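You operate a simulated robot arm through the tools that you are given. There is no shell and no other tool. Be economical: measure what you need, move in short steps, check, and stop when the job is done.

You are at the controls of a simulated two-armed robot. One attempt, no reset.

Task
Wipe up the spill on the top of the red-marked table with the blue cloth and put it back.

Only the result counts: the job must be done as asked and must still hold three seconds after the hand-in. Knocking over, shifting, dropping, spilling or breaking anything else fails it. Flat cloth is picked up by pressing the open fingertips on it (5 to 10 N) and closing them slowly along it; thin cloth reads only 2 to 8 mm in the jaws.

Robot
Two 6-joint arms with two-finger grippers on one trunk, on a base that drives. Base frame: it is fixed to the floor where the robot stands at the start and does not move with it; the origin is under the middle of the robot, x ahead of it, y to its left, z up; the surface under the hand at the start is at about z = 765. Readings come in mm, degrees, newtons and seconds.
The left shoulder is at the start at [70, 176, 1287], the right one opposite. With the tool pointing down near the work surface each hand reaches from about 420 to 740 mm from the robot's upright axis, wherever it stands, measured 20 degrees to its own side. Payload 2.45 kg a hand.
The TCP of each hand is the grasp point between the finger pads, 26 mm short of the fingertips. In the tool frame z runs along the fingers and y along their closing line. Largest opening 96 mm; the body of the gripper starts 69 mm behind the TCP.
Orientation is that of the tool frame in the base frame, as [roll, pitch, yaw] about the fixed x, y, z axes, in that order (R = Rz(yaw) Ry(pitch) Rx(roll)). With the fingers straight down and closing along the base's y, the tool's x points along the base's -x, its y along +y and its z along -z.

Tools
- The arms move only by the tool step_arm. It takes "left_targets", "right_targets" or both (then of equal length, played together; a hand with none holds still); each is a list of rows, each a list of 7 numbers: the closure, from 0 (fully open) to 1 (shut), then the shift along the tool's x, y, z in mm, then the turn, a rotation vector about the tool's x, y, z in degrees. In form: [[hand, x, y, z, wx, wy, wz], ...]. A call has 1 to 8 rows; each row shifts and turns the commanded pose from where the row before left it, along the tool's axes as they then stand. A row lasts 0.2 s, in which the tool goes at most 50 mm and 8.6 degrees; a call with a longer step from one row to the next is refused whole, and so is a gripper value outside its range. Where a pose cannot be reached the arm comes as near as it can. A force on the tool above 40 N (or 10 N above the force at the start of the call, whichever is more), or a blocked arm, ends the call early, and 0.2 s more pass. Each finger halts on what it meets, pressing with about 23 N; the grip force reading is that of the motor and also rises with nothing between the fingers. The clock runs only during rows and for 0.2 s after the last one: add rows that do not move to give the fingers time. The reply holds the time, the measured pose of the TCP, the force on the tool along the base axes, the opening and the grip force, in the units named above and with some noise, with the torque about the TCP (base axes, N m) and any sound that the robot's microphone picked up.
- Cameras (640 x 400 px; columns grow to the right, rows downward): "scene" is now at [118.6, 31.4, 1580.2]; the picture's right is [0.39, -0.92, 0.00], its down [-0.73, -0.31, -0.61] and it looks along [0.56, 0.23, -0.79] (base axes); focal length 296 px, centre (320, 200). "left" rides on the left gripper at [82, -3, -98] in its tool frame; the picture's right is [0.04, 1.00, 0.00], its down [-0.73, 0.03, -0.68] and it looks along [-0.68, 0.03, 0.73] (tool axes); focal length 256 px, centre (320, 200). "right" rides on the right gripper at [82, 3, -98] in its tool frame; the picture's right is [-0.04, 1.00, 0.00], its down [-0.73, -0.03, -0.68] and it looks along [-0.68, -0.03, 0.73] (tool axes); focal length 256 px, centre (320, 200). There is no depth. A picture from a camera that has moved, and an enlarged one, comes with that camera's place and axes in the base frame and with its lens.
- get_image(camera): a new picture of that camera. It takes no simulated time.
- slide_trunk(by): slides the trunk up (or, below 0, down) by that many mm; the arms and the scene camera ride with it, the base frame stays. It gives what a move gives, with no picture.
- drive_base(legs): drives the robot by 1 to 6 legs, each [ahead, left, turn to the left] in mm, mm and degrees, along the robot's own axes; the way and the turn of a leg run together, so that a leg with both is an arc; at most 1500 mm and 180 degrees a leg. The arms and the cameras ride along, it lands a little off, and it stops where it bumps. It gives what a move gives.
- head_to(pan, tilt): turns the head with the scene camera to pan (to the left, within 86 degrees either way) and tilt (down, from -29 to 69), counted from straight ahead of the robot. It gives what a move gives.
- zoom(camera, box): a new picture of the part [left, top, right, bottom] of that camera's present view, enlarged. It takes no simulated time.
- sign_off(): hands the job in; it is judged then, once.

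Work in short steps. Places have to be worked out from the pictures, the camera data and where the tool is seen: move nearer, look again, correct. Check each grasp and each placing, and mend what went wrong. You have 120 turns and 100 pictures in all, those below and enlarged ones among them. Open the grippers and draw the arms clear of the work before you hand the job in, unless the task says otherwise; then end with one line.

The tools are called after "Emit:" as a command line: name --argument value ..., lists and objects as JSON in quotes. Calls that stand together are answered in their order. step_arm: Moves the arms, as the interface text tells. Its arguments: {"type":"object","properties":{"left_targets":{"type":"array","items":{"type":"array","items":{"type":"number"}}},"right_targets":{"type":"array","items":{"type":"array","items":{"type":"number"}}}},"required":[]} The other tools are called the same way: slide_trunk (by) slides the trunk up or down; drive_base (legs) drives the base; head_to (pan, tilt) turns the head that bears the scene camera; get_image (camera) takes a picture; zoom (camera, box) takes an enlarged picture of a part of a camera's view; sign_off () hands the job in.

At the start:

```text
t: 0.0
left_eef_pos: [460.0, 414.9, 1035.3]
left_tcp_rot: [180.0, 0.0, 180.0]
left_ft_force: [0.0, 0.1, 0.4]
left_ft_torque: [0.02, 0.0, 0.02]
left_finger_gap: 95.8
left_grasp_force: 0.0
right_eef_pos: [663.9, 0.2, 923.9]
right_tcp_rot: [179.9, 0.1, 179.9]
right_ft_force: [0.3, -0.6, -0.7]
right_ft_torque: [0.03, 0.02, 0.01]
right_finger_gap: 95.8
right_grasp_force: 0.0
trunk travel left (down, up): [-772.0, 68.0]
robot x, y, heading: [-0.8, 0.9, 0.0]
head pan, tilt: [22.7, 52.6]
```

scene: 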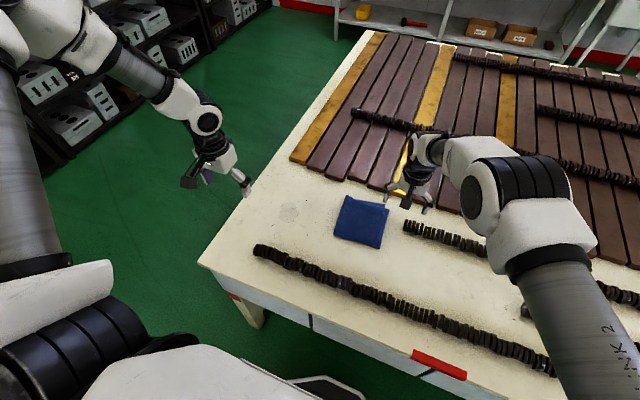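
right: 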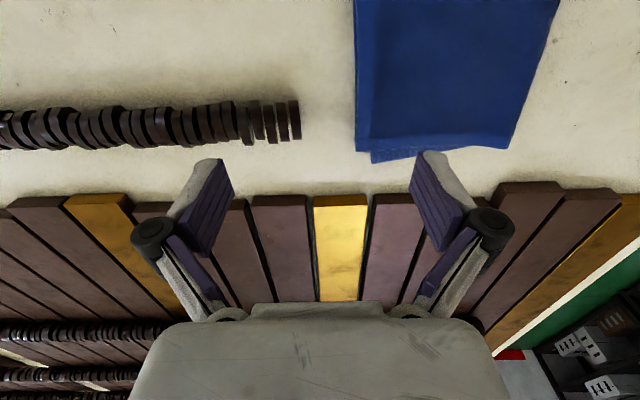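
left: 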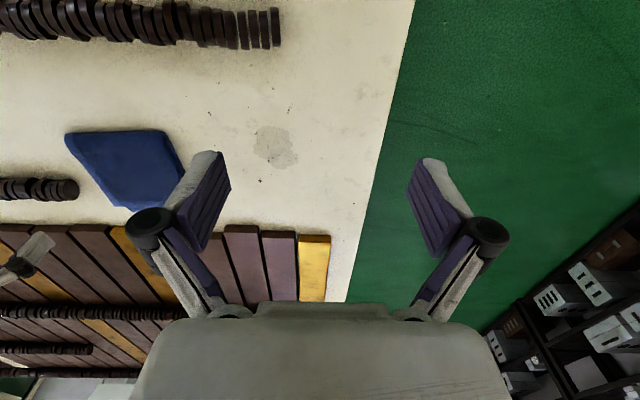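

The blue cloth lies at about (668,110) and there is a greyish spot at about (608,345). I'll enlarge both to check which is the spill and how the cloth lies.

Emit:
zoom --camera "scene" --box '[220, 150, 460, 300]'

Emit:
zoom --camera "left" --box '[60, 80, 380, 280]'

Emit:
zoom --camera "scene" --box '[320, 0, 640, 200]'

```text
2.67 times, centred on (340, 225) of scene
camera zoom: at [118.6, 31.4, 1580.2], right [0.39, -0.92, 0.0], down [-0.73, -0.31, -0.61], along [0.56, 0.23, -0.79], focal length 790 px, centre (267, 133)
```

zoom: 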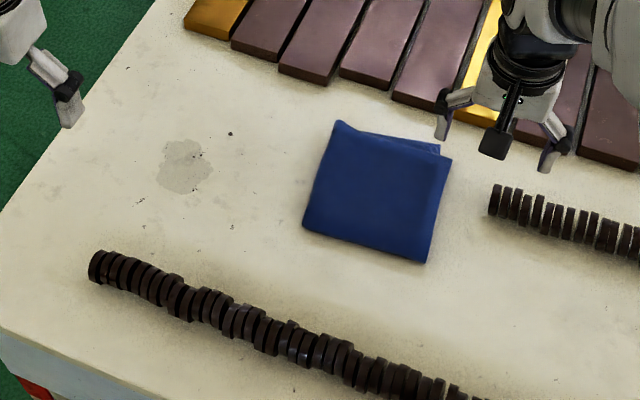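

```text
2.00 times, centred on (220, 180) of left
camera zoom: at [378.4, 412.0, 1134.5], right [-0.04, 1.0, 0.0], down [0.73, 0.03, 0.68], along [0.68, 0.03, -0.73], focal length 512 px, centre (520, 240)
```

zoom: 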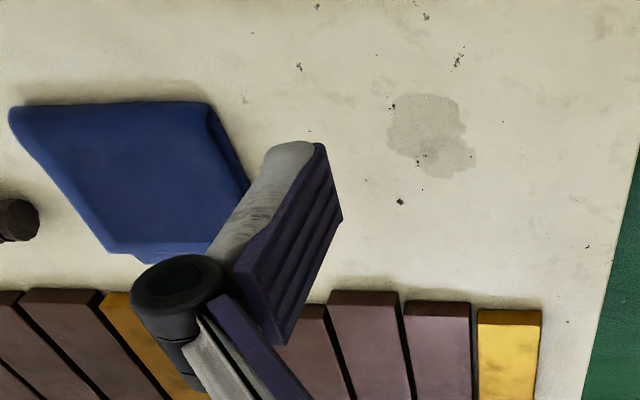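

```text
2.00 times, centred on (480, 100) of scene
camera zoom: at [118.6, 31.4, 1580.2], right [0.39, -0.92, 0.0], down [-0.73, -0.31, -0.61], along [0.56, 0.23, -0.79], focal length 593 px, centre (0, 400)
```

zoom: 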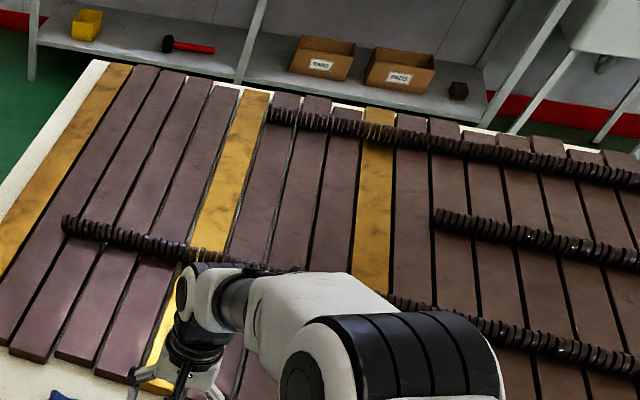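

The grey puddle is centred at about (607,348), roughly 80 mm across. The folded cloth spans about x 590–751, y 30–180. I'll draw the right arm away and bring the left hand above the cloth.

Emit:
step_arm --left_targets '[[0.1, -26, -38, 15, 0, 0, 0], [0.2, -26, -38, 15, 0, 0, 0], [0.3, -26, -38, 15, 0, 0, 0], [0.3, -26, -38, 15, 0, 0, 0], [0.3, -26, -38, 15, 0, 0, 0], [0.3, -26, -38, 15, 0, 0, 0], [0.3, -26, -38, 15, 0, 0, 0], [0.3, -26, -38, 15, 0, 0, 0]]' --right_targets '[[0, 10, -40, -15, 0, 0, 0], [0, 10, -40, -15, 0, 0, 0], [0, 10, -40, -15, 0, 0, 0], [0, 10, -40, -15, 0, 0, 0], [0, 10, -40, -15, 0, 0, 0], [0, 10, -40, -15, 0, 0, 0], [0, 10, -40, -15, 0, 0, 0], [0, 10, -40, -15, 0, 0, 0]]'

Emit:
get_image --camera "left"

Emit:
get_image --camera "scene"

```text
t: 1.8
left_eef_pos: [670.6, 109.3, 914.4]
left_tcp_rot: [179.9, -0.1, 180.0]
left_ft_force: [-0.1, -0.9, 0.4]
left_ft_torque: [0.03, 0.02, 0.0]
left_finger_gap: 67.2
left_grasp_force: 0.1
right_eef_pos: [583.5, -322.2, 1040.4]
right_tcp_rot: [179.8, 0.0, 179.9]
right_ft_force: [-0.2, -0.9, -0.4]
right_ft_torque: [0.01, 0.0, 0.02]
right_finger_gap: 96.2
right_grasp_force: 0.1
trunk travel left (down, up): [-772.0, 68.0]
robot x, y, heading: [-1.4, 1.6, -0.0]
head pan, tilt: [22.7, 52.6]
```

```text
93 pictures are left
camera left: at [589.7, 106.0, 1014.2], right [-0.04, 1.0, 0.0], down [0.73, 0.03, 0.68], along [0.68, 0.03, -0.73], focal length 256 px, centre (320, 200)
```

left: 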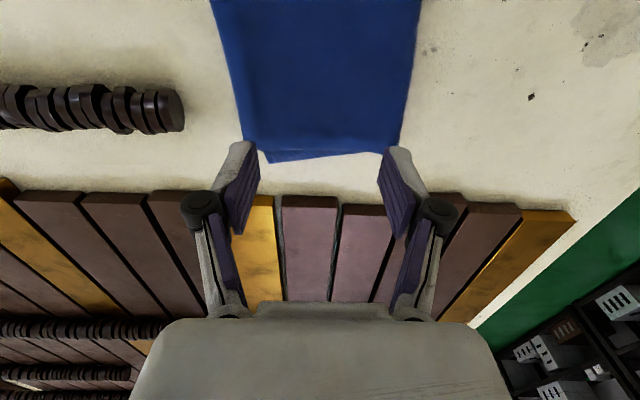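

```text
92 pictures are left
camera scene: at [118.9, 27.4, 1580.3], right [0.39, -0.92, 0.0], down [-0.73, -0.31, -0.61], along [0.56, 0.24, -0.79], focal length 296 px, centre (320, 200)
```

scene: 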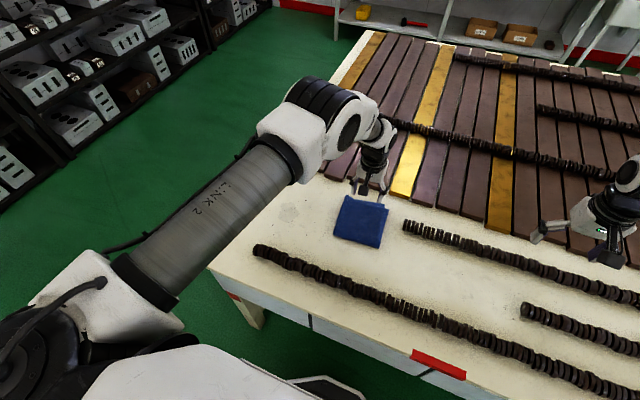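

The hand is centred over the cloth (cloth about x 585–750, y 25–195). I'll descend toward it, slower at the end, feeling for contact.

Emit:
step_arm --left_targets '[[0.4, 0, 0, 40, 0, 0, 0], [0.4, 0, 0, 40, 0, 0, 0], [0.4, 0, 0, 20, 0, 0, 0], [0.4, 0, 0, 5, 0, 0, 0], [0.4, 0, 0, 0, 0, 0, 0]]'

Emit:
get_image --camera "left"

```text
t: 3.0
left_eef_pos: [667.0, 108.8, 810.6]
left_tcp_rot: [-180.0, 0.0, 179.9]
left_ft_force: [-0.4, -0.3, -0.4]
left_ft_torque: [-0.02, -0.02, -0.03]
left_finger_gap: 57.6
left_grasp_force: 0.1
right_eef_pos: [583.6, -320.1, 1041.7]
right_tcp_rot: [180.0, 0.0, -180.0]
right_ft_force: [0.3, 0.2, 0.1]
right_ft_torque: [-0.02, 0.0, -0.01]
right_finger_gap: 95.9
right_grasp_force: 0.0
trunk travel left (down, up): [-772.0, 68.0]
robot x, y, heading: [-0.3, 2.0, -0.1]
head pan, tilt: [22.7, 52.6]
```

```text
91 pictures are left
camera left: at [586.3, 106.1, 910.0], right [-0.04, 1.0, 0.0], down [0.73, 0.03, 0.68], along [0.68, 0.03, -0.73], focal length 256 px, centre (320, 200)
```

left: 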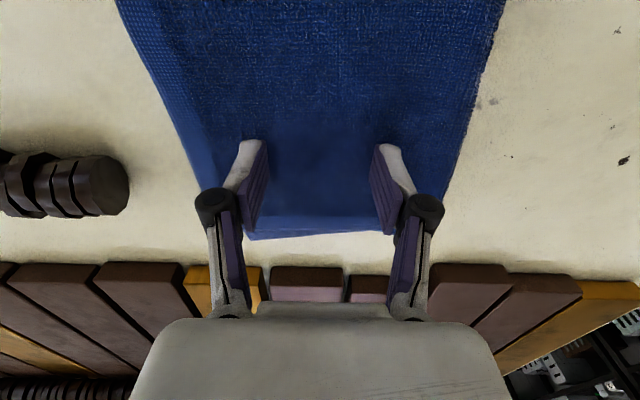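

The tips hover about 15 mm above the cloth, well inside its outline. I'll go down in small steps until a 5–10 N reading.

Emit:
step_arm --left_targets '[[0.4, 0, 0, 5, 0, 0, 0], [0.4, 0, 0, 4, 0, 0, 0], [0.4, 0, 0, 2, 0, 0, 0], [0.4, 0, 0, 0, 0, 0, 0]]'

```text
t: 4.0
left_eef_pos: [666.6, 110.1, 799.9]
left_tcp_rot: [-180.0, 0.0, -180.0]
left_ft_force: [0.3, 0.2, 5.8]
left_ft_torque: [0.0, -0.03, -0.01]
left_finger_gap: 58.3
left_grasp_force: 0.1
right_eef_pos: [584.0, -319.8, 1043.1]
right_tcp_rot: [-180.0, 0.0, -180.0]
right_ft_force: [-0.5, -0.2, -0.4]
right_ft_torque: [0.02, -0.02, 0.01]
right_finger_gap: 96.0
right_grasp_force: 0.0
trunk travel left (down, up): [-772.0, 68.0]
robot x, y, heading: [-2.3, 1.6, 0.4]
head pan, tilt: [22.7, 52.6]
```

Contact at 5.8 N. I'll press a hair more and close slowly along the cloth.

Emit:
step_arm --left_targets '[[0.45, 0, 0, 0.5, 0, 0, 0], [0.52, 0, 0, 0, 0, 0, 0], [0.6, 0, 0, 0, 0, 0, 0], [0.68, 0, 0, 0, 0, 0, 0], [0.76, 0, 0, 0, 0, 0, 0], [0.84, 0, 0, 0, 0, 0, 0], [0.92, 0, 0, 0, 0, 0, 0], [1.0, 0, 0, 0, 0, 0, 0]]'

Emit:
get_image --camera "left"

```text
t: 5.8
left_eef_pos: [667.0, 109.7, 801.4]
left_tcp_rot: [179.9, 0.2, -180.0]
left_ft_force: [2.5, -0.6, 25.6]
left_ft_torque: [-0.03, -0.11, 0.04]
left_finger_gap: 16.1
left_grasp_force: 23.0
right_eef_pos: [581.4, -319.4, 1044.0]
right_tcp_rot: [179.9, 0.2, 180.0]
right_ft_force: [-0.4, -0.3, 0.2]
right_ft_torque: [0.01, 0.0, 0.0]
right_finger_gap: 95.9
right_grasp_force: 0.1
trunk travel left (down, up): [-772.0, 68.0]
robot x, y, heading: [-2.4, -0.8, -0.0]
head pan, tilt: [22.7, 52.6]
```

```text
90 pictures are left
camera left: at [584.9, 106.7, 899.8], right [-0.04, 1.0, 0.0], down [0.73, 0.03, 0.68], along [0.68, 0.03, -0.73], focal length 256 px, centre (320, 200)
```

left: 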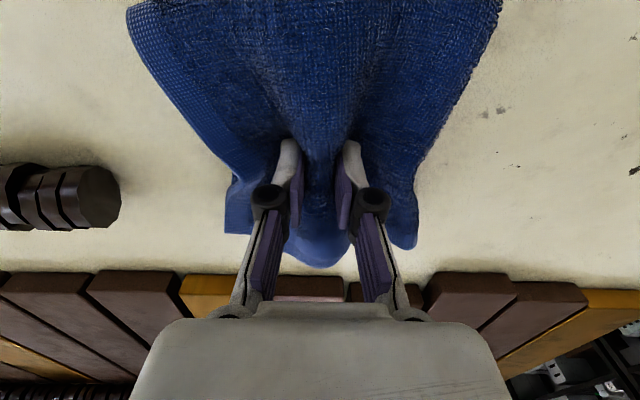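

The cloth is bunched between the fingers, gap 16 mm, with 25 N pressing. I'll ease up 8 mm and check the hold while moving a bit toward the spill.

Emit:
step_arm --left_targets '[[1, 0, 0, -4, 0, 0, 0], [1, 0, 0, -6, 0, 0, 0], [1, 4, 16, 0, 0, 0, 0], [1, 5, 20, 0, 0, 0, 0], [1, 5, 20, 0, 0, 0, 0], [1, 0, 0, 0, 0, 0, 0]]'

Emit:
get_image --camera "left"

Emit:
zoom --camera "scene" --box '[220, 120, 460, 270]'

```text
t: 7.2
left_eef_pos: [654.4, 167.2, 807.9]
left_tcp_rot: [180.0, -0.1, -180.0]
left_ft_force: [-0.7, -0.1, 0.7]
left_ft_torque: [-0.05, 0.02, 0.04]
left_finger_gap: 15.1
left_grasp_force: 23.2
right_eef_pos: [584.8, -319.1, 1042.2]
right_tcp_rot: [180.0, -0.1, -180.0]
right_ft_force: [-0.4, 0.7, 0.1]
right_ft_torque: [0.01, -0.03, 0.02]
right_finger_gap: 96.0
right_grasp_force: 0.0
trunk travel left (down, up): [-772.0, 68.0]
robot x, y, heading: [1.4, -0.7, 0.1]
head pan, tilt: [22.7, 52.6]
```

```text
89 pictures are left
camera left: at [572.5, 164.7, 907.5], right [-0.04, 1.0, 0.0], down [0.73, 0.03, 0.68], along [0.68, 0.03, -0.73], focal length 256 px, centre (320, 200)
```

left: 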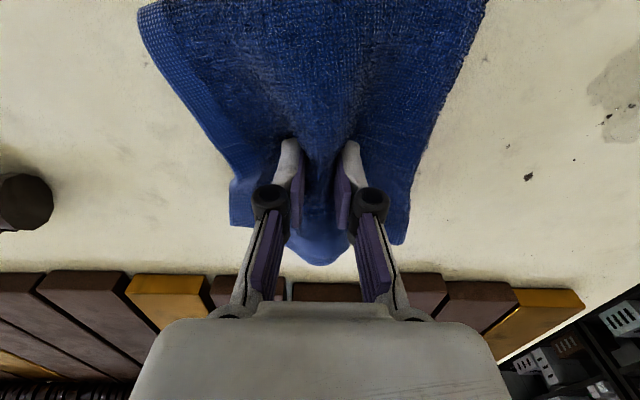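

```text
2.67 times, centred on (340, 195) of scene
camera zoom: at [118.5, 30.7, 1580.2], right [0.39, -0.92, 0.0], down [-0.73, -0.31, -0.61], along [0.56, 0.24, -0.79], focal length 790 px, centre (267, 213)
```

zoom: 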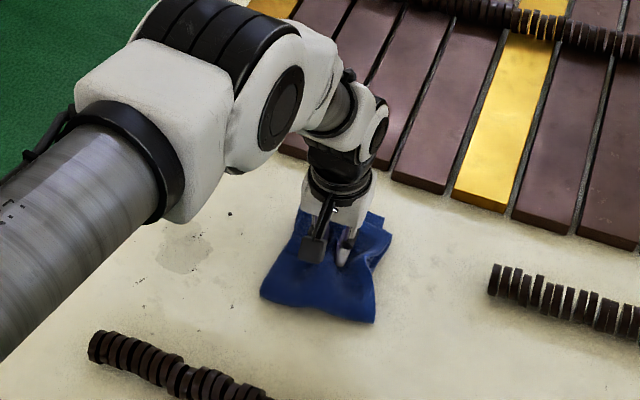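

The cloth follows the hand. I'll carry it over to the spill centre (about 607,348), then press and stroke.

Emit:
step_arm --left_targets '[[1, 9, 36, 0, 0, 0, 0], [1, 9, 36, 0, 0, 0, 0], [1, 9, 36, 0, 0, 0, 0], [1, 9, 36, 0, 0, 0, 0], [1, 9, 36, 0, 0, 0, 0], [1, 0, 0, 4, 0, 0, 0], [1, 0, 0, 2, 0, 0, 0]]'

Emit:
get_image --camera "left"

```text
t: 8.8
left_eef_pos: [607.5, 345.9, 803.9]
left_tcp_rot: [180.0, 0.1, 179.9]
left_ft_force: [-0.2, 0.1, 4.2]
left_ft_torque: [-0.02, 0.02, 0.05]
left_finger_gap: 15.1
left_grasp_force: 22.8
right_eef_pos: [583.1, -319.0, 1042.4]
right_tcp_rot: [-180.0, 0.0, 179.9]
right_ft_force: [0.7, 0.1, -0.5]
right_ft_torque: [-0.03, 0.03, 0.01]
right_finger_gap: 96.0
right_grasp_force: 0.0
trunk travel left (down, up): [-772.0, 68.0]
robot x, y, heading: [0.4, 2.1, -0.1]
head pan, tilt: [22.7, 52.6]
```

```text
87 pictures are left
camera left: at [526.5, 344.0, 903.7], right [-0.04, 1.0, 0.0], down [0.73, 0.03, 0.68], along [0.68, 0.03, -0.73], focal length 256 px, centre (320, 200)
```

left: 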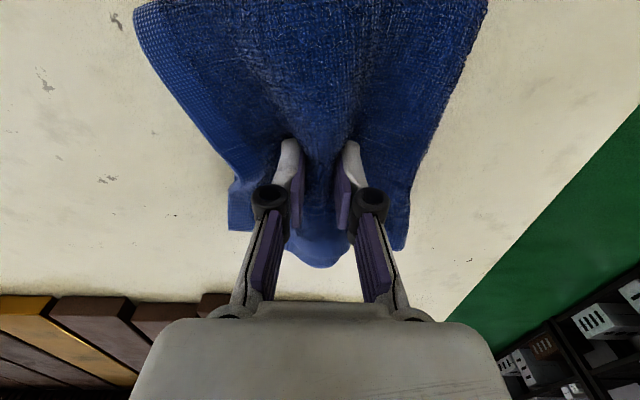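

4 N over the spill. I'll press slightly harder and rub in x and y around the spill centre.

Emit:
step_arm --left_targets '[[1, 0, -20, 2, 0, 0, 0], [1, 0, -25, 0, 0, 0, 0], [1, -30, 0, 0, 0, 0, 0], [1, 0, 30, 0, 0, 0, 0], [1, 0, 30, 0, 0, 0, 0], [1, 0, 30, 0, 0, 0, 0], [1, 30, 0, 0, 0, 0, 0], [1, 0, -30, 0, 0, 0, 0]]'

Emit:
step_arm --left_targets '[[1, 0, -30, 0, 0, 0, 0], [1, 0, -30, 0, 0, 0, 0], [1, 30, 0, 0, 0, 0, 0], [1, 0, 30, 0, 0, 0, 0], [1, 0, 30, 0, 0, 0, 0], [1, 0, 30, 0, 0, 0, 0], [1, -30, 0, 0, 0, 0, 0], [1, 0, -45, 0, 0, 0, 0]]'

Emit:
get_image --camera "left"

```text
t: 10.6
left_eef_pos: [607.2, 361.6, 801.6]
left_tcp_rot: [179.8, 0.0, -180.0]
left_ft_force: [-2.5, 4.2, 14.1]
left_ft_torque: [0.1, 0.04, 0.04]
left_finger_gap: 15.1
left_grasp_force: 22.9
right_eef_pos: [581.8, -320.0, 1041.4]
right_tcp_rot: [179.9, 0.1, -179.9]
right_ft_force: [-0.8, -0.8, 0.1]
right_ft_torque: [0.04, 0.01, 0.01]
right_finger_gap: 96.1
right_grasp_force: 0.1
trunk travel left (down, up): [-772.0, 68.0]
robot x, y, heading: [3.5, 3.4, -0.1]
head pan, tilt: [22.7, 52.6]
```

```text
t: 12.4
left_eef_pos: [608.3, 343.6, 802.0]
left_tcp_rot: [179.9, 0.0, -179.9]
left_ft_force: [0.5, 4.5, 14.0]
left_ft_torque: [0.13, -0.06, 0.03]
left_finger_gap: 15.2
left_grasp_force: 23.6
right_eef_pos: [584.1, -321.7, 1041.3]
right_tcp_rot: [179.8, 0.0, -180.0]
right_ft_force: [1.3, 0.0, 0.5]
right_ft_torque: [0.06, 0.0, 0.02]
right_finger_gap: 95.9
right_grasp_force: 0.0
trunk travel left (down, up): [-772.0, 68.0]
robot x, y, heading: [-0.2, 3.5, 0.0]
head pan, tilt: [22.7, 52.6]
```

```text
86 pictures are left
camera left: at [526.5, 339.5, 901.1], right [-0.04, 1.0, 0.0], down [0.73, 0.03, 0.68], along [0.68, 0.03, -0.73], focal length 256 px, centre (320, 200)
```

left: 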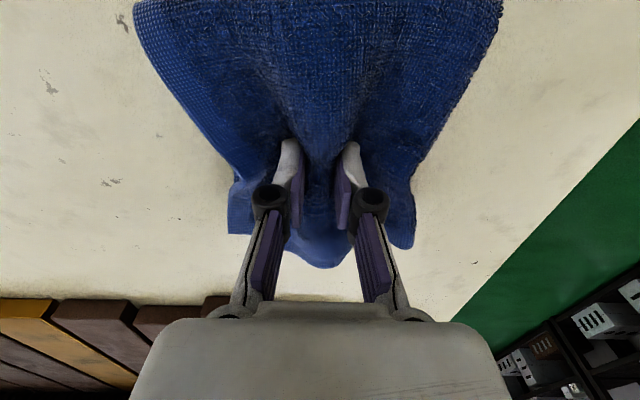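

About 14 N of pressing and the cloth holds. I'll ease up and go part of the way back so the spill area shows.

Emit:
step_arm --left_targets '[[1, 0, 0, -6, 0, 0, 0], [1, -9, -36, 0, 0, 0, 0], [1, -9, -36, 0, 0, 0, 0], [1, -9, -36, 0, 0, 0, 0], [1, -9, -36, 0, 0, 0, 0], [1, -9, -36, 0, 0, 0, 0], [1, 0, 0, 0, 0, 0, 0]]'

Emit:
zoom --camera "scene" --box '[220, 120, 460, 270]'

Emit:
get_image --camera "left"

```text
t: 14.0
left_eef_pos: [651.8, 164.2, 808.0]
left_tcp_rot: [-179.9, 0.0, -180.0]
left_ft_force: [-0.7, -0.7, -0.1]
left_ft_torque: [0.01, 0.05, 0.04]
left_finger_gap: 15.4
left_grasp_force: 22.7
right_eef_pos: [583.7, -318.8, 1042.6]
right_tcp_rot: [180.0, 0.0, 179.9]
right_ft_force: [-0.8, -0.9, 0.7]
right_ft_torque: [0.01, -0.01, 0.02]
right_finger_gap: 95.9
right_grasp_force: 0.1
trunk travel left (down, up): [-772.0, 68.0]
robot x, y, heading: [-0.1, 1.6, 0.1]
head pan, tilt: [22.7, 52.6]
```

```text
2.67 times, centred on (340, 195) of scene
camera zoom: at [118.3, 32.2, 1580.2], right [0.39, -0.92, 0.0], down [-0.73, -0.31, -0.61], along [0.56, 0.23, -0.79], focal length 790 px, centre (267, 213)
```

zoom: 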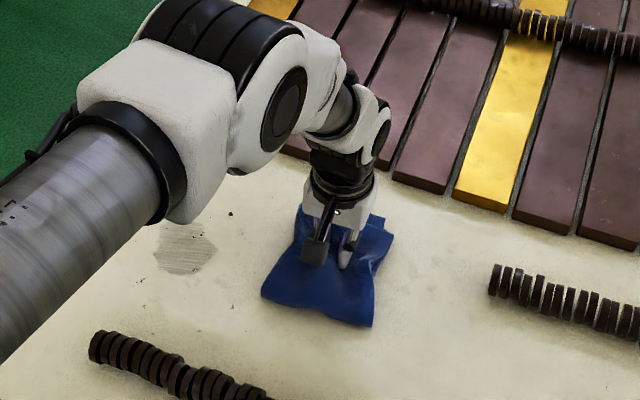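

```text
84 pictures are left
camera left: at [570.8, 162.5, 906.8], right [-0.04, 1.0, 0.0], down [0.73, 0.03, 0.68], along [0.68, 0.03, -0.73], focal length 256 px, centre (320, 200)
```

left: 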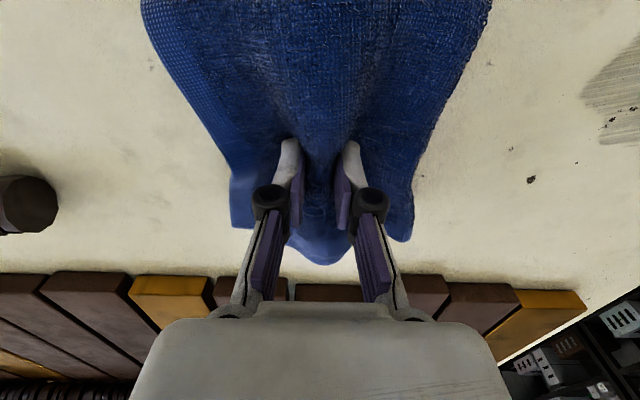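

The spill is now streaked and fainter, so it's only partly wiped. I'll take a closer look to see where it remains.

Emit:
zoom --camera "scene" --box '[260, 180, 340, 230]'

Emit:
zoom --camera "left" --box '[480, 20, 640, 160]'

```text
8.00 times, centred on (300, 205) of scene
camera zoom: at [118.3, 32.2, 1580.2], right [0.39, -0.92, 0.0], down [-0.73, -0.31, -0.61], along [0.56, 0.23, -0.79], focal length 2371 px, centre (480, 160)
```

zoom: 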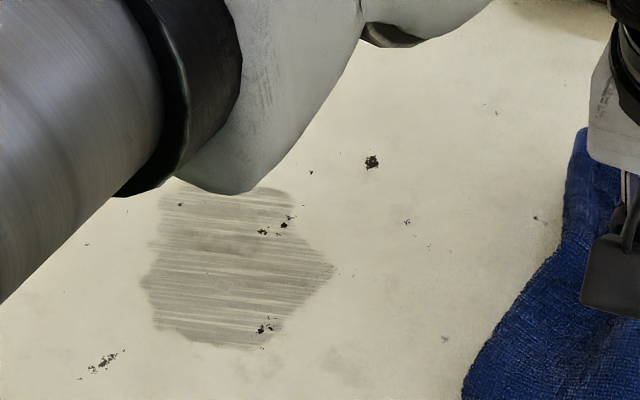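

```text
2.86 times, centred on (560, 90) of left
camera zoom: at [570.8, 162.5, 906.8], right [-0.04, 1.0, 0.0], down [0.73, 0.03, 0.68], along [0.68, 0.03, -0.73], focal length 731 px, centre (-366, 514)
```

zoom: 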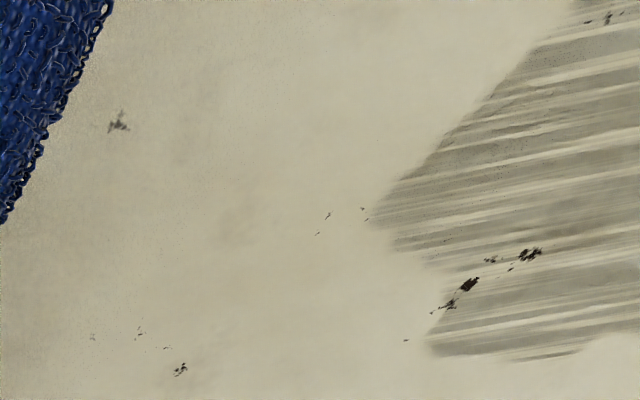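

Evenly streaked, so more strokes are needed. I'll go back and rub longer with about 15 N.

Emit:
step_arm --left_targets '[[1, 9, 36, 0, 0, 0, 0], [1, 9, 36, 0, 0, 0, 0], [1, 9, 36, 0, 0, 0, 0], [1, 9, 36, 0, 0, 0, 0], [1, 9, 40, 0, 0, 0, 0], [1, 0, 0, 4, 0, 0, 0], [1, 0, 0, 2, 0, 0, 0]]'

Emit:
step_arm --left_targets '[[1, 0, -45, 0.5, 0, 0, 0], [1, 0, 45, 0, 0, 0, 0], [1, 0, 45, 0, 0, 0, 0], [1, 0, -45, 0, 0, 0, 0], [1, 0, -45, 0, 0, 0, 0], [1, 0, 45, 0, 0, 0, 0], [1, 0, 45, 0, 0, 0, 0], [1, 0, -45, 0, 0, 0, 0]]'

Emit:
step_arm --left_targets '[[1, -25, -35, 0, 0, 0, 0], [1, 0, 40, 0, 0, 0, 0], [1, 0, 40, 0, 0, 0, 0], [1, 0, -40, 0, 0, 0, 0], [1, 0, -40, 0, 0, 0, 0], [1, 0, 40, 0, 0, 0, 0], [1, 0, 40, 0, 0, 0, 0], [1, 25, -40, 0, 0, 0, 0]]'

Emit:
step_arm --left_targets '[[1, 25, -35, 0, 0, 0, 0], [1, 0, 40, 0, 0, 0, 0], [1, 0, 40, 0, 0, 0, 0], [1, 0, -40, 0, 0, 0, 0], [1, 0, -40, 0, 0, 0, 0], [1, 0, 40, 0, 0, 0, 0], [1, 0, 40, 0, 0, 0, 0], [1, -25, -40, 0, 0, 0, 0]]'

```text
t: 15.6
left_eef_pos: [607.0, 351.0, 802.4]
left_tcp_rot: [180.0, 0.1, -180.0]
left_ft_force: [-1.3, -1.0, 12.6]
left_ft_torque: [-0.04, 0.0, 0.01]
left_finger_gap: 15.2
left_grasp_force: 23.7
right_eef_pos: [582.1, -317.9, 1042.9]
right_tcp_rot: [180.0, 0.1, -179.9]
right_ft_force: [0.2, 0.3, 0.3]
right_ft_torque: [-0.04, -0.04, -0.01]
right_finger_gap: 95.9
right_grasp_force: 0.0
trunk travel left (down, up): [-772.0, 68.0]
robot x, y, heading: [-1.6, 1.3, -0.1]
head pan, tilt: [22.7, 52.6]
```

```text
t: 17.4
left_eef_pos: [606.6, 348.5, 803.7]
left_tcp_rot: [179.8, -0.2, 180.0]
left_ft_force: [-0.3, 2.1, 7.8]
left_ft_torque: [0.09, 0.01, 0.02]
left_finger_gap: 15.4
left_grasp_force: 23.4
right_eef_pos: [584.0, -321.6, 1041.3]
right_tcp_rot: [179.8, 0.0, -179.9]
right_ft_force: [-0.2, -0.6, 0.5]
right_ft_torque: [0.01, 0.01, 0.01]
right_finger_gap: 96.1
right_grasp_force: 0.1
trunk travel left (down, up): [-772.0, 68.0]
robot x, y, heading: [-1.9, -0.2, -0.2]
head pan, tilt: [22.7, 52.6]
```

```text
t: 19.2
left_eef_pos: [604.0, 354.4, 802.6]
left_tcp_rot: [179.9, 0.0, -180.0]
left_ft_force: [1.2, 1.2, 8.0]
left_ft_torque: [0.1, -0.06, 0.02]
left_finger_gap: 15.3
left_grasp_force: 23.1
right_eef_pos: [584.0, -323.3, 1040.7]
right_tcp_rot: [179.9, 0.1, -179.9]
right_ft_force: [0.1, -0.1, 1.0]
right_ft_torque: [0.07, -0.01, -0.01]
right_finger_gap: 96.4
right_grasp_force: 0.2
trunk travel left (down, up): [-772.0, 68.0]
robot x, y, heading: [0.8, 2.3, 0.0]
head pan, tilt: [22.7, 52.6]
```

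```text
t: 21.0
left_eef_pos: [605.7, 359.5, 803.0]
left_tcp_rot: [179.9, 0.0, 179.9]
left_ft_force: [-1.6, 2.7, 10.2]
left_ft_torque: [0.11, 0.08, 0.03]
left_finger_gap: 15.2
left_grasp_force: 23.2
right_eef_pos: [584.1, -322.5, 1040.6]
right_tcp_rot: [179.8, 0.1, 180.0]
right_ft_force: [1.0, 0.0, 0.4]
right_ft_torque: [0.0, 0.02, 0.0]
right_finger_gap: 95.7
right_grasp_force: 0.1
trunk travel left (down, up): [-772.0, 68.0]
robot x, y, heading: [-3.0, -2.9, -0.3]
head pan, tilt: [22.7, 52.6]
```

Those strokes were done at about 8–12 N. I'll ease up, move off again and look.

Emit:
step_arm --left_targets '[[1, 0, 0, -6, 0, 0, 0], [1, -9, -38, 0, 0, 0, 0], [1, -9, -38, 0, 0, 0, 0], [1, -9, -38, 0, 0, 0, 0], [1, -9, -38, 0, 0, 0, 0], [1, -9, -38, 0, 0, 0, 0], [1, 0, 0, 0, 0, 0, 0]]'

Emit:
zoom --camera "scene" --box '[260, 180, 340, 230]'

Emit:
get_image --camera "left"

```text
t: 22.6
left_eef_pos: [656.2, 173.0, 806.7]
left_tcp_rot: [179.9, 0.0, -180.0]
left_ft_force: [-0.5, -0.6, 1.0]
left_ft_torque: [-0.05, 0.01, -0.03]
left_finger_gap: 15.2
left_grasp_force: 22.7
right_eef_pos: [584.4, -317.9, 1041.3]
right_tcp_rot: [179.9, 0.0, -180.0]
right_ft_force: [0.3, 0.1, 0.5]
right_ft_torque: [0.01, -0.02, -0.01]
right_finger_gap: 95.9
right_grasp_force: 0.0
trunk travel left (down, up): [-772.0, 68.0]
robot x, y, heading: [3.2, -0.1, 0.2]
head pan, tilt: [22.7, 52.6]
```

```text
8.00 times, centred on (300, 205) of scene
camera zoom: at [118.3, 32.1, 1580.3], right [0.39, -0.92, 0.0], down [-0.73, -0.31, -0.61], along [0.56, 0.23, -0.79], focal length 2371 px, centre (480, 160)
```

zoom: 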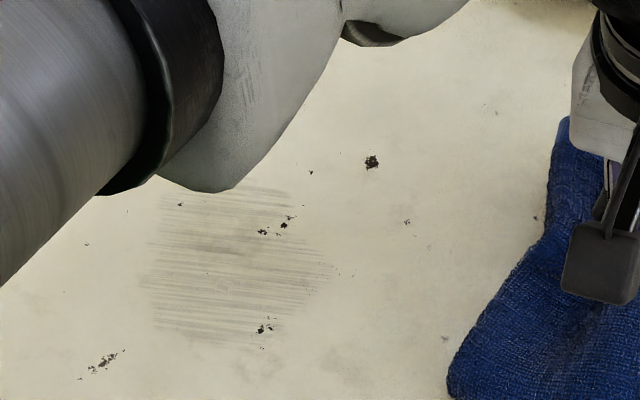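

```text
80 pictures are left
camera left: at [573.9, 170.6, 906.3], right [-0.04, 1.0, 0.0], down [0.73, 0.03, 0.68], along [0.68, 0.03, -0.73], focal length 256 px, centre (320, 200)
```

left: 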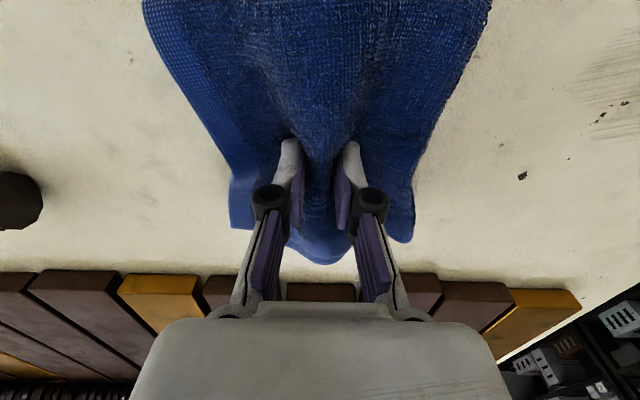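

Much fainter; still faint streaks. I'll repeat another round, pressing a little harder.

Emit:
step_arm --left_targets '[[1, 9, 36, 0, 0, 0, 0], [1, 9, 36, 0, 0, 0, 0], [1, 9, 36, 0, 0, 0, 0], [1, 9, 36, 0, 0, 0, 0], [1, 11, 34, 0, 0, 0, 0], [1, 0, 0, 4, 0, 0, 0], [1, 0, 0, 2, 0, 0, 0]]'

Emit:
step_arm --left_targets '[[1, 0, -45, 0.5, 0, 0, 0], [1, 0, 45, 0, 0, 0, 0], [1, 0, 45, 0, 0, 0, 0], [1, 0, -45, 0, 0, 0, 0], [1, 0, -45, 0, 0, 0, 0], [1, 0, 45, 0, 0, 0, 0], [1, 0, 45, 0, 0, 0, 0], [1, 0, -45, 0, 0, 0, 0]]'

Emit:
step_arm --left_targets '[[1, -25, -35, 0, 0, 0, 0], [1, 0, 40, 0, 0, 0, 0], [1, 0, 40, 0, 0, 0, 0], [1, 0, -40, 0, 0, 0, 0], [1, 0, -40, 0, 0, 0, 0], [1, 0, 40, 0, 0, 0, 0], [1, 0, 40, 0, 0, 0, 0], [1, 25, -45, 0, 0, 0, 0]]'

Emit:
step_arm --left_targets '[[1, 25, -35, 0, 0, 0, 0], [1, 0, 40, 0, 0, 0, 0], [1, 0, 40, 0, 0, 0, 0], [1, 0, -40, 0, 0, 0, 0], [1, 0, -40, 0, 0, 0, 0], [1, 0, 40, 0, 0, 0, 0], [1, 0, 40, 0, 0, 0, 0], [1, -25, -40, 0, 0, 0, 0]]'

Emit:
step_arm --left_targets '[[1, 0, -45, 0, 0, 0, 0], [1, 0, 45, 0, 0, 0, 0], [1, 0, 45, 0, 0, 0, 0], [1, 0, -45, 0, 0, 0, 0], [1, 0, -45, 0, 0, 0, 0], [1, 0, 45, 0, 0, 0, 0], [1, 0, 45, 0, 0, 0, 0], [1, 0, -45, 0, 0, 0, 0]]'

Emit:
step_arm --left_targets '[[1, 0, 0, -6, 0, 0, 0], [1, -9, -38, 0, 0, 0, 0], [1, -9, -38, 0, 0, 0, 0], [1, -9, -38, 0, 0, 0, 0], [1, -9, -38, 0, 0, 0, 0], [1, -9, -38, 0, 0, 0, 0], [1, 0, 0, 0, 0, 0, 0]]'

Emit:
zoom --camera "scene" --box '[260, 180, 340, 230]'

Emit:
get_image --camera "left"

```text
t: 24.2
left_eef_pos: [606.4, 348.5, 802.7]
left_tcp_rot: [180.0, 0.1, 180.0]
left_ft_force: [-0.9, -1.3, 11.5]
left_ft_torque: [-0.05, 0.0, 0.01]
left_finger_gap: 15.3
left_grasp_force: 22.9
right_eef_pos: [582.4, -319.1, 1043.1]
right_tcp_rot: [-180.0, 0.1, -180.0]
right_ft_force: [-0.2, -0.2, 0.3]
right_ft_torque: [-0.01, 0.02, 0.02]
right_finger_gap: 95.9
right_grasp_force: 0.0
trunk travel left (down, up): [-772.0, 68.0]
robot x, y, heading: [-1.9, -2.3, -0.1]
head pan, tilt: [22.7, 52.6]
```

```text
t: 26.0
left_eef_pos: [606.6, 341.3, 801.8]
left_tcp_rot: [179.8, 0.0, 180.0]
left_ft_force: [-1.2, 3.2, 10.2]
left_ft_torque: [0.13, 0.03, 0.05]
left_finger_gap: 15.0
left_grasp_force: 23.0
right_eef_pos: [583.7, -322.4, 1041.3]
right_tcp_rot: [179.9, 0.0, 180.0]
right_ft_force: [0.1, -0.7, -0.6]
right_ft_torque: [0.01, 0.04, -0.04]
right_finger_gap: 96.0
right_grasp_force: 0.0
trunk travel left (down, up): [-772.0, 68.0]
robot x, y, heading: [-1.2, -0.2, 0.2]
head pan, tilt: [22.7, 52.6]
```

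```text
refused: row 8 steps farther than a row can; nothing moved
```

```text
t: 27.8
left_eef_pos: [607.6, 353.1, 802.0]
left_tcp_rot: [179.9, 0.0, -180.0]
left_ft_force: [-2.3, 3.6, 15.4]
left_ft_torque: [0.12, 0.1, 0.01]
left_finger_gap: 14.9
left_grasp_force: 23.1
right_eef_pos: [583.7, -322.1, 1040.2]
right_tcp_rot: [179.8, -0.1, 180.0]
right_ft_force: [0.1, -0.9, -1.1]
right_ft_torque: [0.04, 0.02, 0.02]
right_finger_gap: 96.2
right_grasp_force: 0.1
trunk travel left (down, up): [-772.0, 68.0]
robot x, y, heading: [-0.8, 1.8, 0.2]
head pan, tilt: [22.7, 52.6]
```

```text
t: 29.6
left_eef_pos: [604.2, 353.0, 800.6]
left_tcp_rot: [179.8, 0.0, -179.9]
left_ft_force: [-0.5, 8.6, 26.5]
left_ft_torque: [0.27, -0.01, 0.06]
left_finger_gap: 15.1
left_grasp_force: 22.7
right_eef_pos: [582.3, -321.0, 1042.2]
right_tcp_rot: [179.8, 0.1, -179.9]
right_ft_force: [-0.7, -0.7, 0.1]
right_ft_torque: [0.0, 0.0, -0.01]
right_finger_gap: 95.9
right_grasp_force: 0.0
trunk travel left (down, up): [-772.0, 68.0]
robot x, y, heading: [4.1, 1.4, 0.1]
head pan, tilt: [22.7, 52.6]
```

```text
t: 31.2
left_eef_pos: [649.0, 163.9, 803.8]
left_tcp_rot: [179.9, 0.0, -180.0]
left_ft_force: [-0.5, -1.8, 3.7]
left_ft_torque: [-0.03, 0.04, 0.01]
left_finger_gap: 15.2
left_grasp_force: 22.4
right_eef_pos: [583.6, -320.4, 1042.4]
right_tcp_rot: [180.0, 0.0, 179.9]
right_ft_force: [0.2, -0.3, 0.0]
right_ft_torque: [-0.03, -0.01, 0.0]
right_finger_gap: 96.4
right_grasp_force: 0.1
trunk travel left (down, up): [-772.0, 68.0]
robot x, y, heading: [-0.7, 5.1, 0.0]
head pan, tilt: [22.7, 52.6]
```

```text
8.00 times, centred on (300, 205) of scene
camera zoom: at [117.9, 31.8, 1580.3], right [0.39, -0.92, 0.0], down [-0.73, -0.31, -0.61], along [0.56, 0.23, -0.79], focal length 2371 px, centre (480, 160)
```

zoom: 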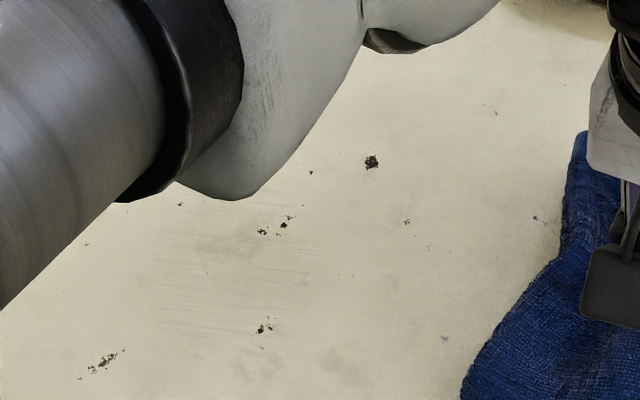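

```text
78 pictures are left
camera left: at [568.6, 161.5, 904.0], right [-0.04, 1.0, 0.0], down [0.73, 0.03, 0.68], along [0.68, 0.03, -0.73], focal length 256 px, centre (320, 200)
```

left: 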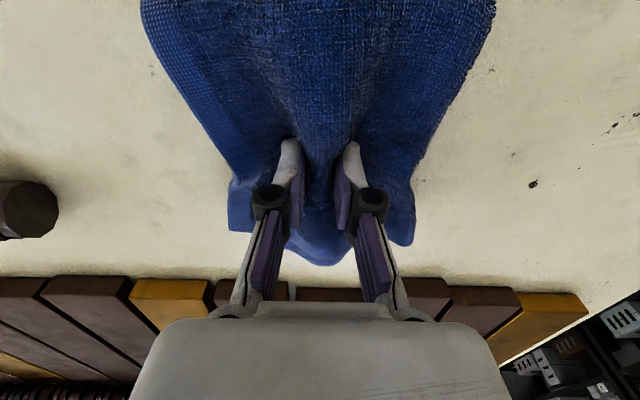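

Nearly gone, with only faint lines left. One more full round, including the far side.

Emit:
step_arm --left_targets '[[1, 9, 36, 0, 0, 0, 0], [1, 9, 36, 0, 0, 0, 0], [1, 9, 36, 0, 0, 0, 0], [1, 9, 36, 0, 0, 0, 0], [1, 9, 40, 0, 0, 0, 0], [1, 0, 0, 3, 0, 0, 0], [1, 0, 0, 1, 0, 0, 0]]'

Emit:
step_arm --left_targets '[[1, 0, -45, 0, 0, 0, 0], [1, 0, 45, 0, 0, 0, 0], [1, 0, 45, 0, 0, 0, 0], [1, 0, -45, 0, 0, 0, 0], [1, 0, -45, 0, 0, 0, 0], [1, 0, 45, 0, 0, 0, 0], [1, 0, 45, 0, 0, 0, 0], [1, 0, -45, 0, 0, 0, 0]]'

Emit:
step_arm --left_targets '[[1, -25, -35, 0, 0, 0, 0], [1, 0, 40, 0, 0, 0, 0], [1, 0, 40, 0, 0, 0, 0], [1, 0, -40, 0, 0, 0, 0], [1, 0, -40, 0, 0, 0, 0], [1, 0, 40, 0, 0, 0, 0], [1, 0, 40, 0, 0, 0, 0], [1, 25, -40, 0, 0, 0, 0]]'

Emit:
step_arm --left_targets '[[1, 25, -35, 0, 0, 0, 0], [1, 0, 40, 0, 0, 0, 0], [1, 0, 40, 0, 0, 0, 0], [1, 0, -40, 0, 0, 0, 0], [1, 0, -40, 0, 0, 0, 0], [1, 0, 40, 0, 0, 0, 0], [1, 0, 40, 0, 0, 0, 0], [1, -25, -40, 0, 0, 0, 0]]'

Emit:
step_arm --left_targets '[[1, 0, 0, -6, 0, 0, 0], [1, -9, -38, 0, 0, 0, 0], [1, -9, -38, 0, 0, 0, 0], [1, -9, -38, 0, 0, 0, 0], [1, -9, -38, 0, 0, 0, 0], [1, -9, -38, 0, 0, 0, 0], [1, 0, 0, 0, 0, 0, 0]]'

Emit:
zoom --camera "scene" --box '[260, 180, 340, 230]'

```text
t: 32.8
left_eef_pos: [606.3, 349.2, 803.5]
left_tcp_rot: [180.0, 0.0, 179.9]
left_ft_force: [-0.4, -2.0, 5.7]
left_ft_torque: [-0.07, 0.04, 0.03]
left_finger_gap: 15.1
left_grasp_force: 22.9
right_eef_pos: [582.9, -319.9, 1042.4]
right_tcp_rot: [-180.0, 0.0, -180.0]
right_ft_force: [0.1, -0.4, -0.4]
right_ft_torque: [-0.02, -0.01, 0.01]
right_finger_gap: 96.1
right_grasp_force: 0.1
trunk travel left (down, up): [-772.0, 68.0]
robot x, y, heading: [-4.0, 0.5, -0.0]
head pan, tilt: [22.7, 52.6]
```

```text
t: 34.6
left_eef_pos: [607.1, 344.1, 803.3]
left_tcp_rot: [179.9, 0.0, 180.0]
left_ft_force: [-1.0, 3.3, 9.4]
left_ft_torque: [0.08, 0.05, -0.01]
left_finger_gap: 15.3
left_grasp_force: 23.6
right_eef_pos: [584.7, -322.6, 1041.1]
right_tcp_rot: [179.8, 0.0, -180.0]
right_ft_force: [0.6, -0.9, 0.2]
right_ft_torque: [0.04, -0.03, 0.04]
right_finger_gap: 96.0
right_grasp_force: 0.0
trunk travel left (down, up): [-772.0, 68.0]
robot x, y, heading: [-1.8, 1.4, -0.0]
head pan, tilt: [22.7, 52.6]
```

```text
t: 36.4
left_eef_pos: [606.5, 349.6, 803.5]
left_tcp_rot: [179.8, 0.1, -180.0]
left_ft_force: [2.1, 3.1, 9.1]
left_ft_torque: [0.11, -0.03, 0.01]
left_finger_gap: 15.1
left_grasp_force: 23.0
right_eef_pos: [582.5, -321.9, 1041.4]
right_tcp_rot: [179.8, 0.2, 180.0]
right_ft_force: [-0.4, -0.1, 0.0]
right_ft_torque: [0.05, -0.01, -0.03]
right_finger_gap: 96.0
right_grasp_force: 0.0
trunk travel left (down, up): [-772.0, 68.0]
robot x, y, heading: [4.0, -0.3, -0.3]
head pan, tilt: [22.7, 52.6]
```

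```text
t: 38.2
left_eef_pos: [607.5, 355.7, 802.3]
left_tcp_rot: [179.8, 0.1, 180.0]
left_ft_force: [-1.5, 2.5, 9.4]
left_ft_torque: [0.12, 0.05, 0.02]
left_finger_gap: 15.2
left_grasp_force: 22.8
right_eef_pos: [584.0, -322.1, 1040.1]
right_tcp_rot: [179.8, 0.0, -179.9]
right_ft_force: [-0.1, -0.7, -0.5]
right_ft_torque: [0.05, 0.0, 0.01]
right_finger_gap: 95.9
right_grasp_force: 0.1
trunk travel left (down, up): [-772.0, 68.0]
robot x, y, heading: [-0.1, -1.6, 0.1]
head pan, tilt: [22.7, 52.6]
```

```text
t: 39.8
left_eef_pos: [654.9, 169.5, 808.2]
left_tcp_rot: [-179.9, 0.1, 180.0]
left_ft_force: [-0.1, -0.7, 0.3]
left_ft_torque: [-0.01, -0.03, 0.05]
left_finger_gap: 15.2
left_grasp_force: 22.8
right_eef_pos: [583.4, -319.6, 1043.7]
right_tcp_rot: [180.0, 0.1, -180.0]
right_ft_force: [0.0, -0.2, 0.6]
right_ft_torque: [0.01, -0.01, 0.01]
right_finger_gap: 96.1
right_grasp_force: 0.0
trunk travel left (down, up): [-772.0, 68.0]
robot x, y, heading: [3.4, 2.3, -0.1]
head pan, tilt: [22.7, 52.6]
```

```text
8.00 times, centred on (300, 205) of scene
camera zoom: at [118.3, 32.2, 1580.3], right [0.39, -0.92, 0.0], down [-0.73, -0.31, -0.61], along [0.56, 0.23, -0.79], focal length 2371 px, centre (480, 160)
```

zoom: 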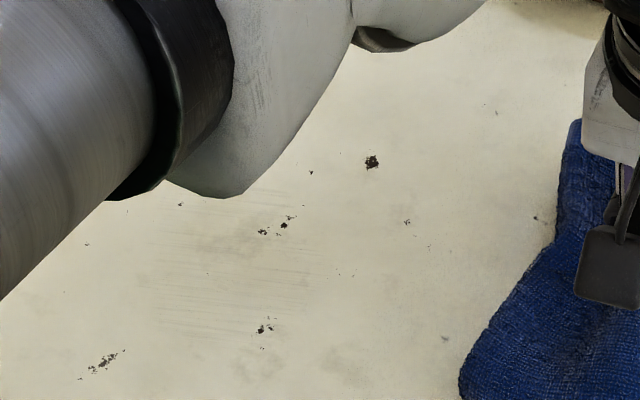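

Only very faint lines remain. One more round with firmer pressure (aiming for about 20 N).

Emit:
step_arm --left_targets '[[1, 9, 36, 0, 0, 0, 0], [1, 9, 36, 0, 0, 0, 0], [1, 9, 36, 0, 0, 0, 0], [1, 9, 36, 0, 0, 0, 0], [1, 9, 36, 0, 0, 0, 0], [1, 0, 0, 4, 0, 0, 0], [1, 0, 0, 3, 0, 0, 0]]'

Emit:
step_arm --left_targets '[[1, 0, -40, 0, 0, 0, 0], [1, 0, 40, 0, 0, 0, 0], [1, 0, 40, 0, 0, 0, 0], [1, 0, -40, 0, 0, 0, 0], [1, 0, -40, 0, 0, 0, 0], [1, 0, 40, 0, 0, 0, 0], [1, 0, 40, 0, 0, 0, 0], [1, 0, -40, 0, 0, 0, 0]]'

Emit:
step_arm --left_targets '[[1, -25, -35, 0, 0, 0, 0], [1, 0, 40, 0, 0, 0, 0], [1, 0, 40, 0, 0, 0, 0], [1, 0, -40, 0, 0, 0, 0], [1, 0, -40, 0, 0, 0, 0], [1, 0, 40, 0, 0, 0, 0], [1, 0, 40, 0, 0, 0, 0], [1, 25, -40, 0, 0, 0, 0]]'

Emit:
step_arm --left_targets '[[1, 25, -35, 0, 0, 0, 0], [1, 0, 40, 0, 0, 0, 0], [1, 0, 40, 0, 0, 0, 0], [1, 0, -40, 0, 0, 0, 0], [1, 0, -40, 0, 0, 0, 0], [1, 0, 40, 0, 0, 0, 0], [1, 0, 40, 0, 0, 0, 0], [1, -25, -40, 0, 0, 0, 0]]'

Emit:
step_arm --left_targets '[[1, 0, 0, -7, 0, 0, 0], [1, -9, -38, 0, 0, 0, 0], [1, -9, -38, 0, 0, 0, 0], [1, -9, -38, 0, 0, 0, 0], [1, -9, -38, 0, 0, 0, 0], [1, -9, -38, 0, 0, 0, 0], [1, 0, 0, 0, 0, 0, 0]]'

Emit:
zoom --camera "scene" --box '[260, 180, 340, 230]'

```text
t: 41.4
left_eef_pos: [608.9, 347.5, 802.6]
left_tcp_rot: [-180.0, 0.3, -179.9]
left_ft_force: [3.6, -0.1, 14.1]
left_ft_torque: [-0.02, -0.13, 0.03]
left_finger_gap: 15.1
left_grasp_force: 23.0
right_eef_pos: [583.2, -320.6, 1043.6]
right_tcp_rot: [-180.0, 0.1, -180.0]
right_ft_force: [0.0, 0.6, 1.4]
right_ft_torque: [0.01, -0.01, -0.01]
right_finger_gap: 96.0
right_grasp_force: 0.1
trunk travel left (down, up): [-772.0, 68.0]
robot x, y, heading: [-3.1, 1.7, -0.1]
head pan, tilt: [22.7, 52.6]
```

```text
t: 43.2
left_eef_pos: [602.5, 348.4, 799.9]
left_tcp_rot: [179.8, 0.3, -179.8]
left_ft_force: [-1.1, 10.5, 34.1]
left_ft_torque: [0.34, -0.01, 0.01]
left_finger_gap: 14.9
left_grasp_force: 22.9
right_eef_pos: [580.4, -320.7, 1043.7]
right_tcp_rot: [179.7, 0.2, -179.8]
right_ft_force: [0.3, 0.3, -0.2]
right_ft_torque: [0.02, 0.03, 0.01]
right_finger_gap: 96.0
right_grasp_force: 0.1
trunk travel left (down, up): [-772.0, 68.0]
robot x, y, heading: [3.4, -1.5, 0.2]
head pan, tilt: [22.7, 52.6]
```

```text
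t: 45.0
left_eef_pos: [603.9, 353.8, 802.4]
left_tcp_rot: [179.7, 0.1, 180.0]
left_ft_force: [2.1, 5.6, 18.3]
left_ft_torque: [0.18, -0.09, 0.03]
left_finger_gap: 14.9
left_grasp_force: 22.9
right_eef_pos: [583.4, -321.5, 1041.4]
right_tcp_rot: [179.9, 0.2, -179.9]
right_ft_force: [-0.7, -0.7, -0.1]
right_ft_torque: [0.04, 0.01, 0.01]
right_finger_gap: 95.9
right_grasp_force: 0.0
trunk travel left (down, up): [-772.0, 68.0]
robot x, y, heading: [-0.3, -2.5, 0.0]
head pan, tilt: [22.7, 52.6]
```

```text
t: 46.8
left_eef_pos: [606.7, 354.3, 803.8]
left_tcp_rot: [179.8, -0.1, 180.0]
left_ft_force: [-1.3, 1.0, 3.9]
left_ft_torque: [0.09, 0.04, 0.03]
left_finger_gap: 14.7
left_grasp_force: 23.3
right_eef_pos: [585.5, -322.4, 1039.4]
right_tcp_rot: [179.8, -0.1, -180.0]
right_ft_force: [-0.3, -1.5, -0.1]
right_ft_torque: [0.02, 0.03, -0.01]
right_finger_gap: 96.1
right_grasp_force: 0.1
trunk travel left (down, up): [-772.0, 68.0]
robot x, y, heading: [4.1, 1.0, -0.2]
head pan, tilt: [22.7, 52.6]
```

```text
t: 48.4
left_eef_pos: [648.2, 166.4, 805.6]
left_tcp_rot: [-180.0, 0.1, -180.0]
left_ft_force: [0.5, -0.8, 2.4]
left_ft_torque: [-0.02, 0.02, 0.02]
left_finger_gap: 15.1
left_grasp_force: 23.4
right_eef_pos: [583.6, -318.7, 1042.5]
right_tcp_rot: [-180.0, 0.0, -180.0]
right_ft_force: [0.9, -0.2, -0.8]
right_ft_torque: [0.01, 0.02, 0.0]
right_finger_gap: 96.0
right_grasp_force: 0.0
trunk travel left (down, up): [-772.0, 68.0]
robot x, y, heading: [2.6, -1.1, 0.1]
head pan, tilt: [22.7, 52.6]
```

```text
8.00 times, centred on (300, 205) of scene
camera zoom: at [118.0, 32.1, 1580.3], right [0.39, -0.92, 0.0], down [-0.73, -0.31, -0.61], along [0.56, 0.23, -0.79], focal length 2371 px, centre (480, 160)
```

zoom: 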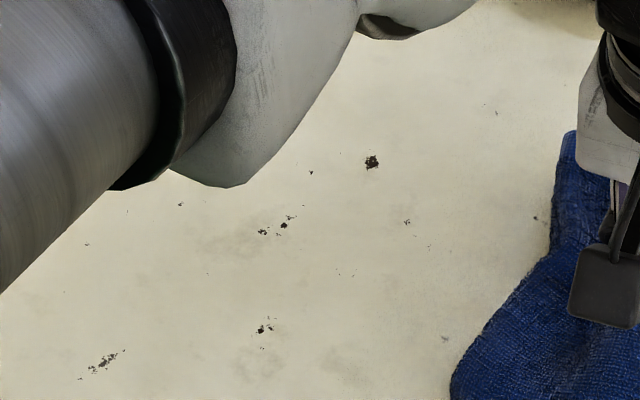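

The spill is gone. Now I'll carry the cloth back to the original grasp place (667,110).

Emit:
step_arm --left_targets '[[1, -6, -20, 0, 0, 0, 0], [1, -6, -20, 0, 0, 0, 0], [1, -6, -16, 0, 0, 0, 0], [1, 0, 0, 0, 0, 0, 0]]'

Emit:
get_image --camera "left"

```text
t: 49.4
left_eef_pos: [668.7, 112.5, 808.9]
left_tcp_rot: [-180.0, 0.0, 180.0]
left_ft_force: [-0.5, 0.2, 0.3]
left_ft_torque: [-0.01, -0.02, 0.0]
left_finger_gap: 15.0
left_grasp_force: 23.2
right_eef_pos: [584.1, -320.0, 1041.9]
right_tcp_rot: [-179.9, 0.1, -180.0]
right_ft_force: [-0.5, -0.5, 1.0]
right_ft_torque: [-0.01, -0.01, -0.03]
right_finger_gap: 95.8
right_grasp_force: 0.1
trunk travel left (down, up): [-772.0, 68.0]
robot x, y, heading: [2.0, -1.8, -0.1]
head pan, tilt: [22.7, 52.6]
```

```text
75 pictures are left
camera left: at [587.0, 109.6, 907.0], right [-0.04, 1.0, 0.0], down [0.73, 0.03, 0.68], along [0.68, 0.03, -0.73], focal length 256 px, centre (320, 200)
```

left: 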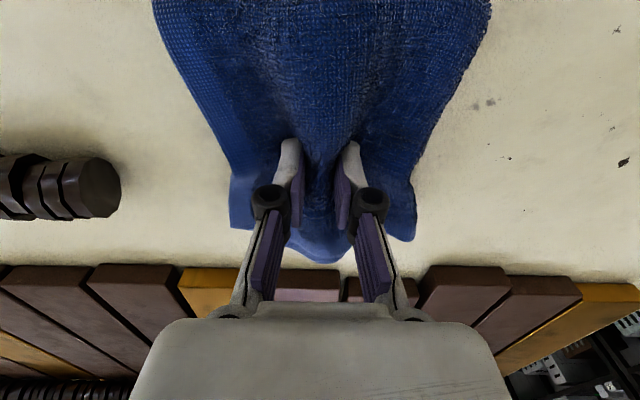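

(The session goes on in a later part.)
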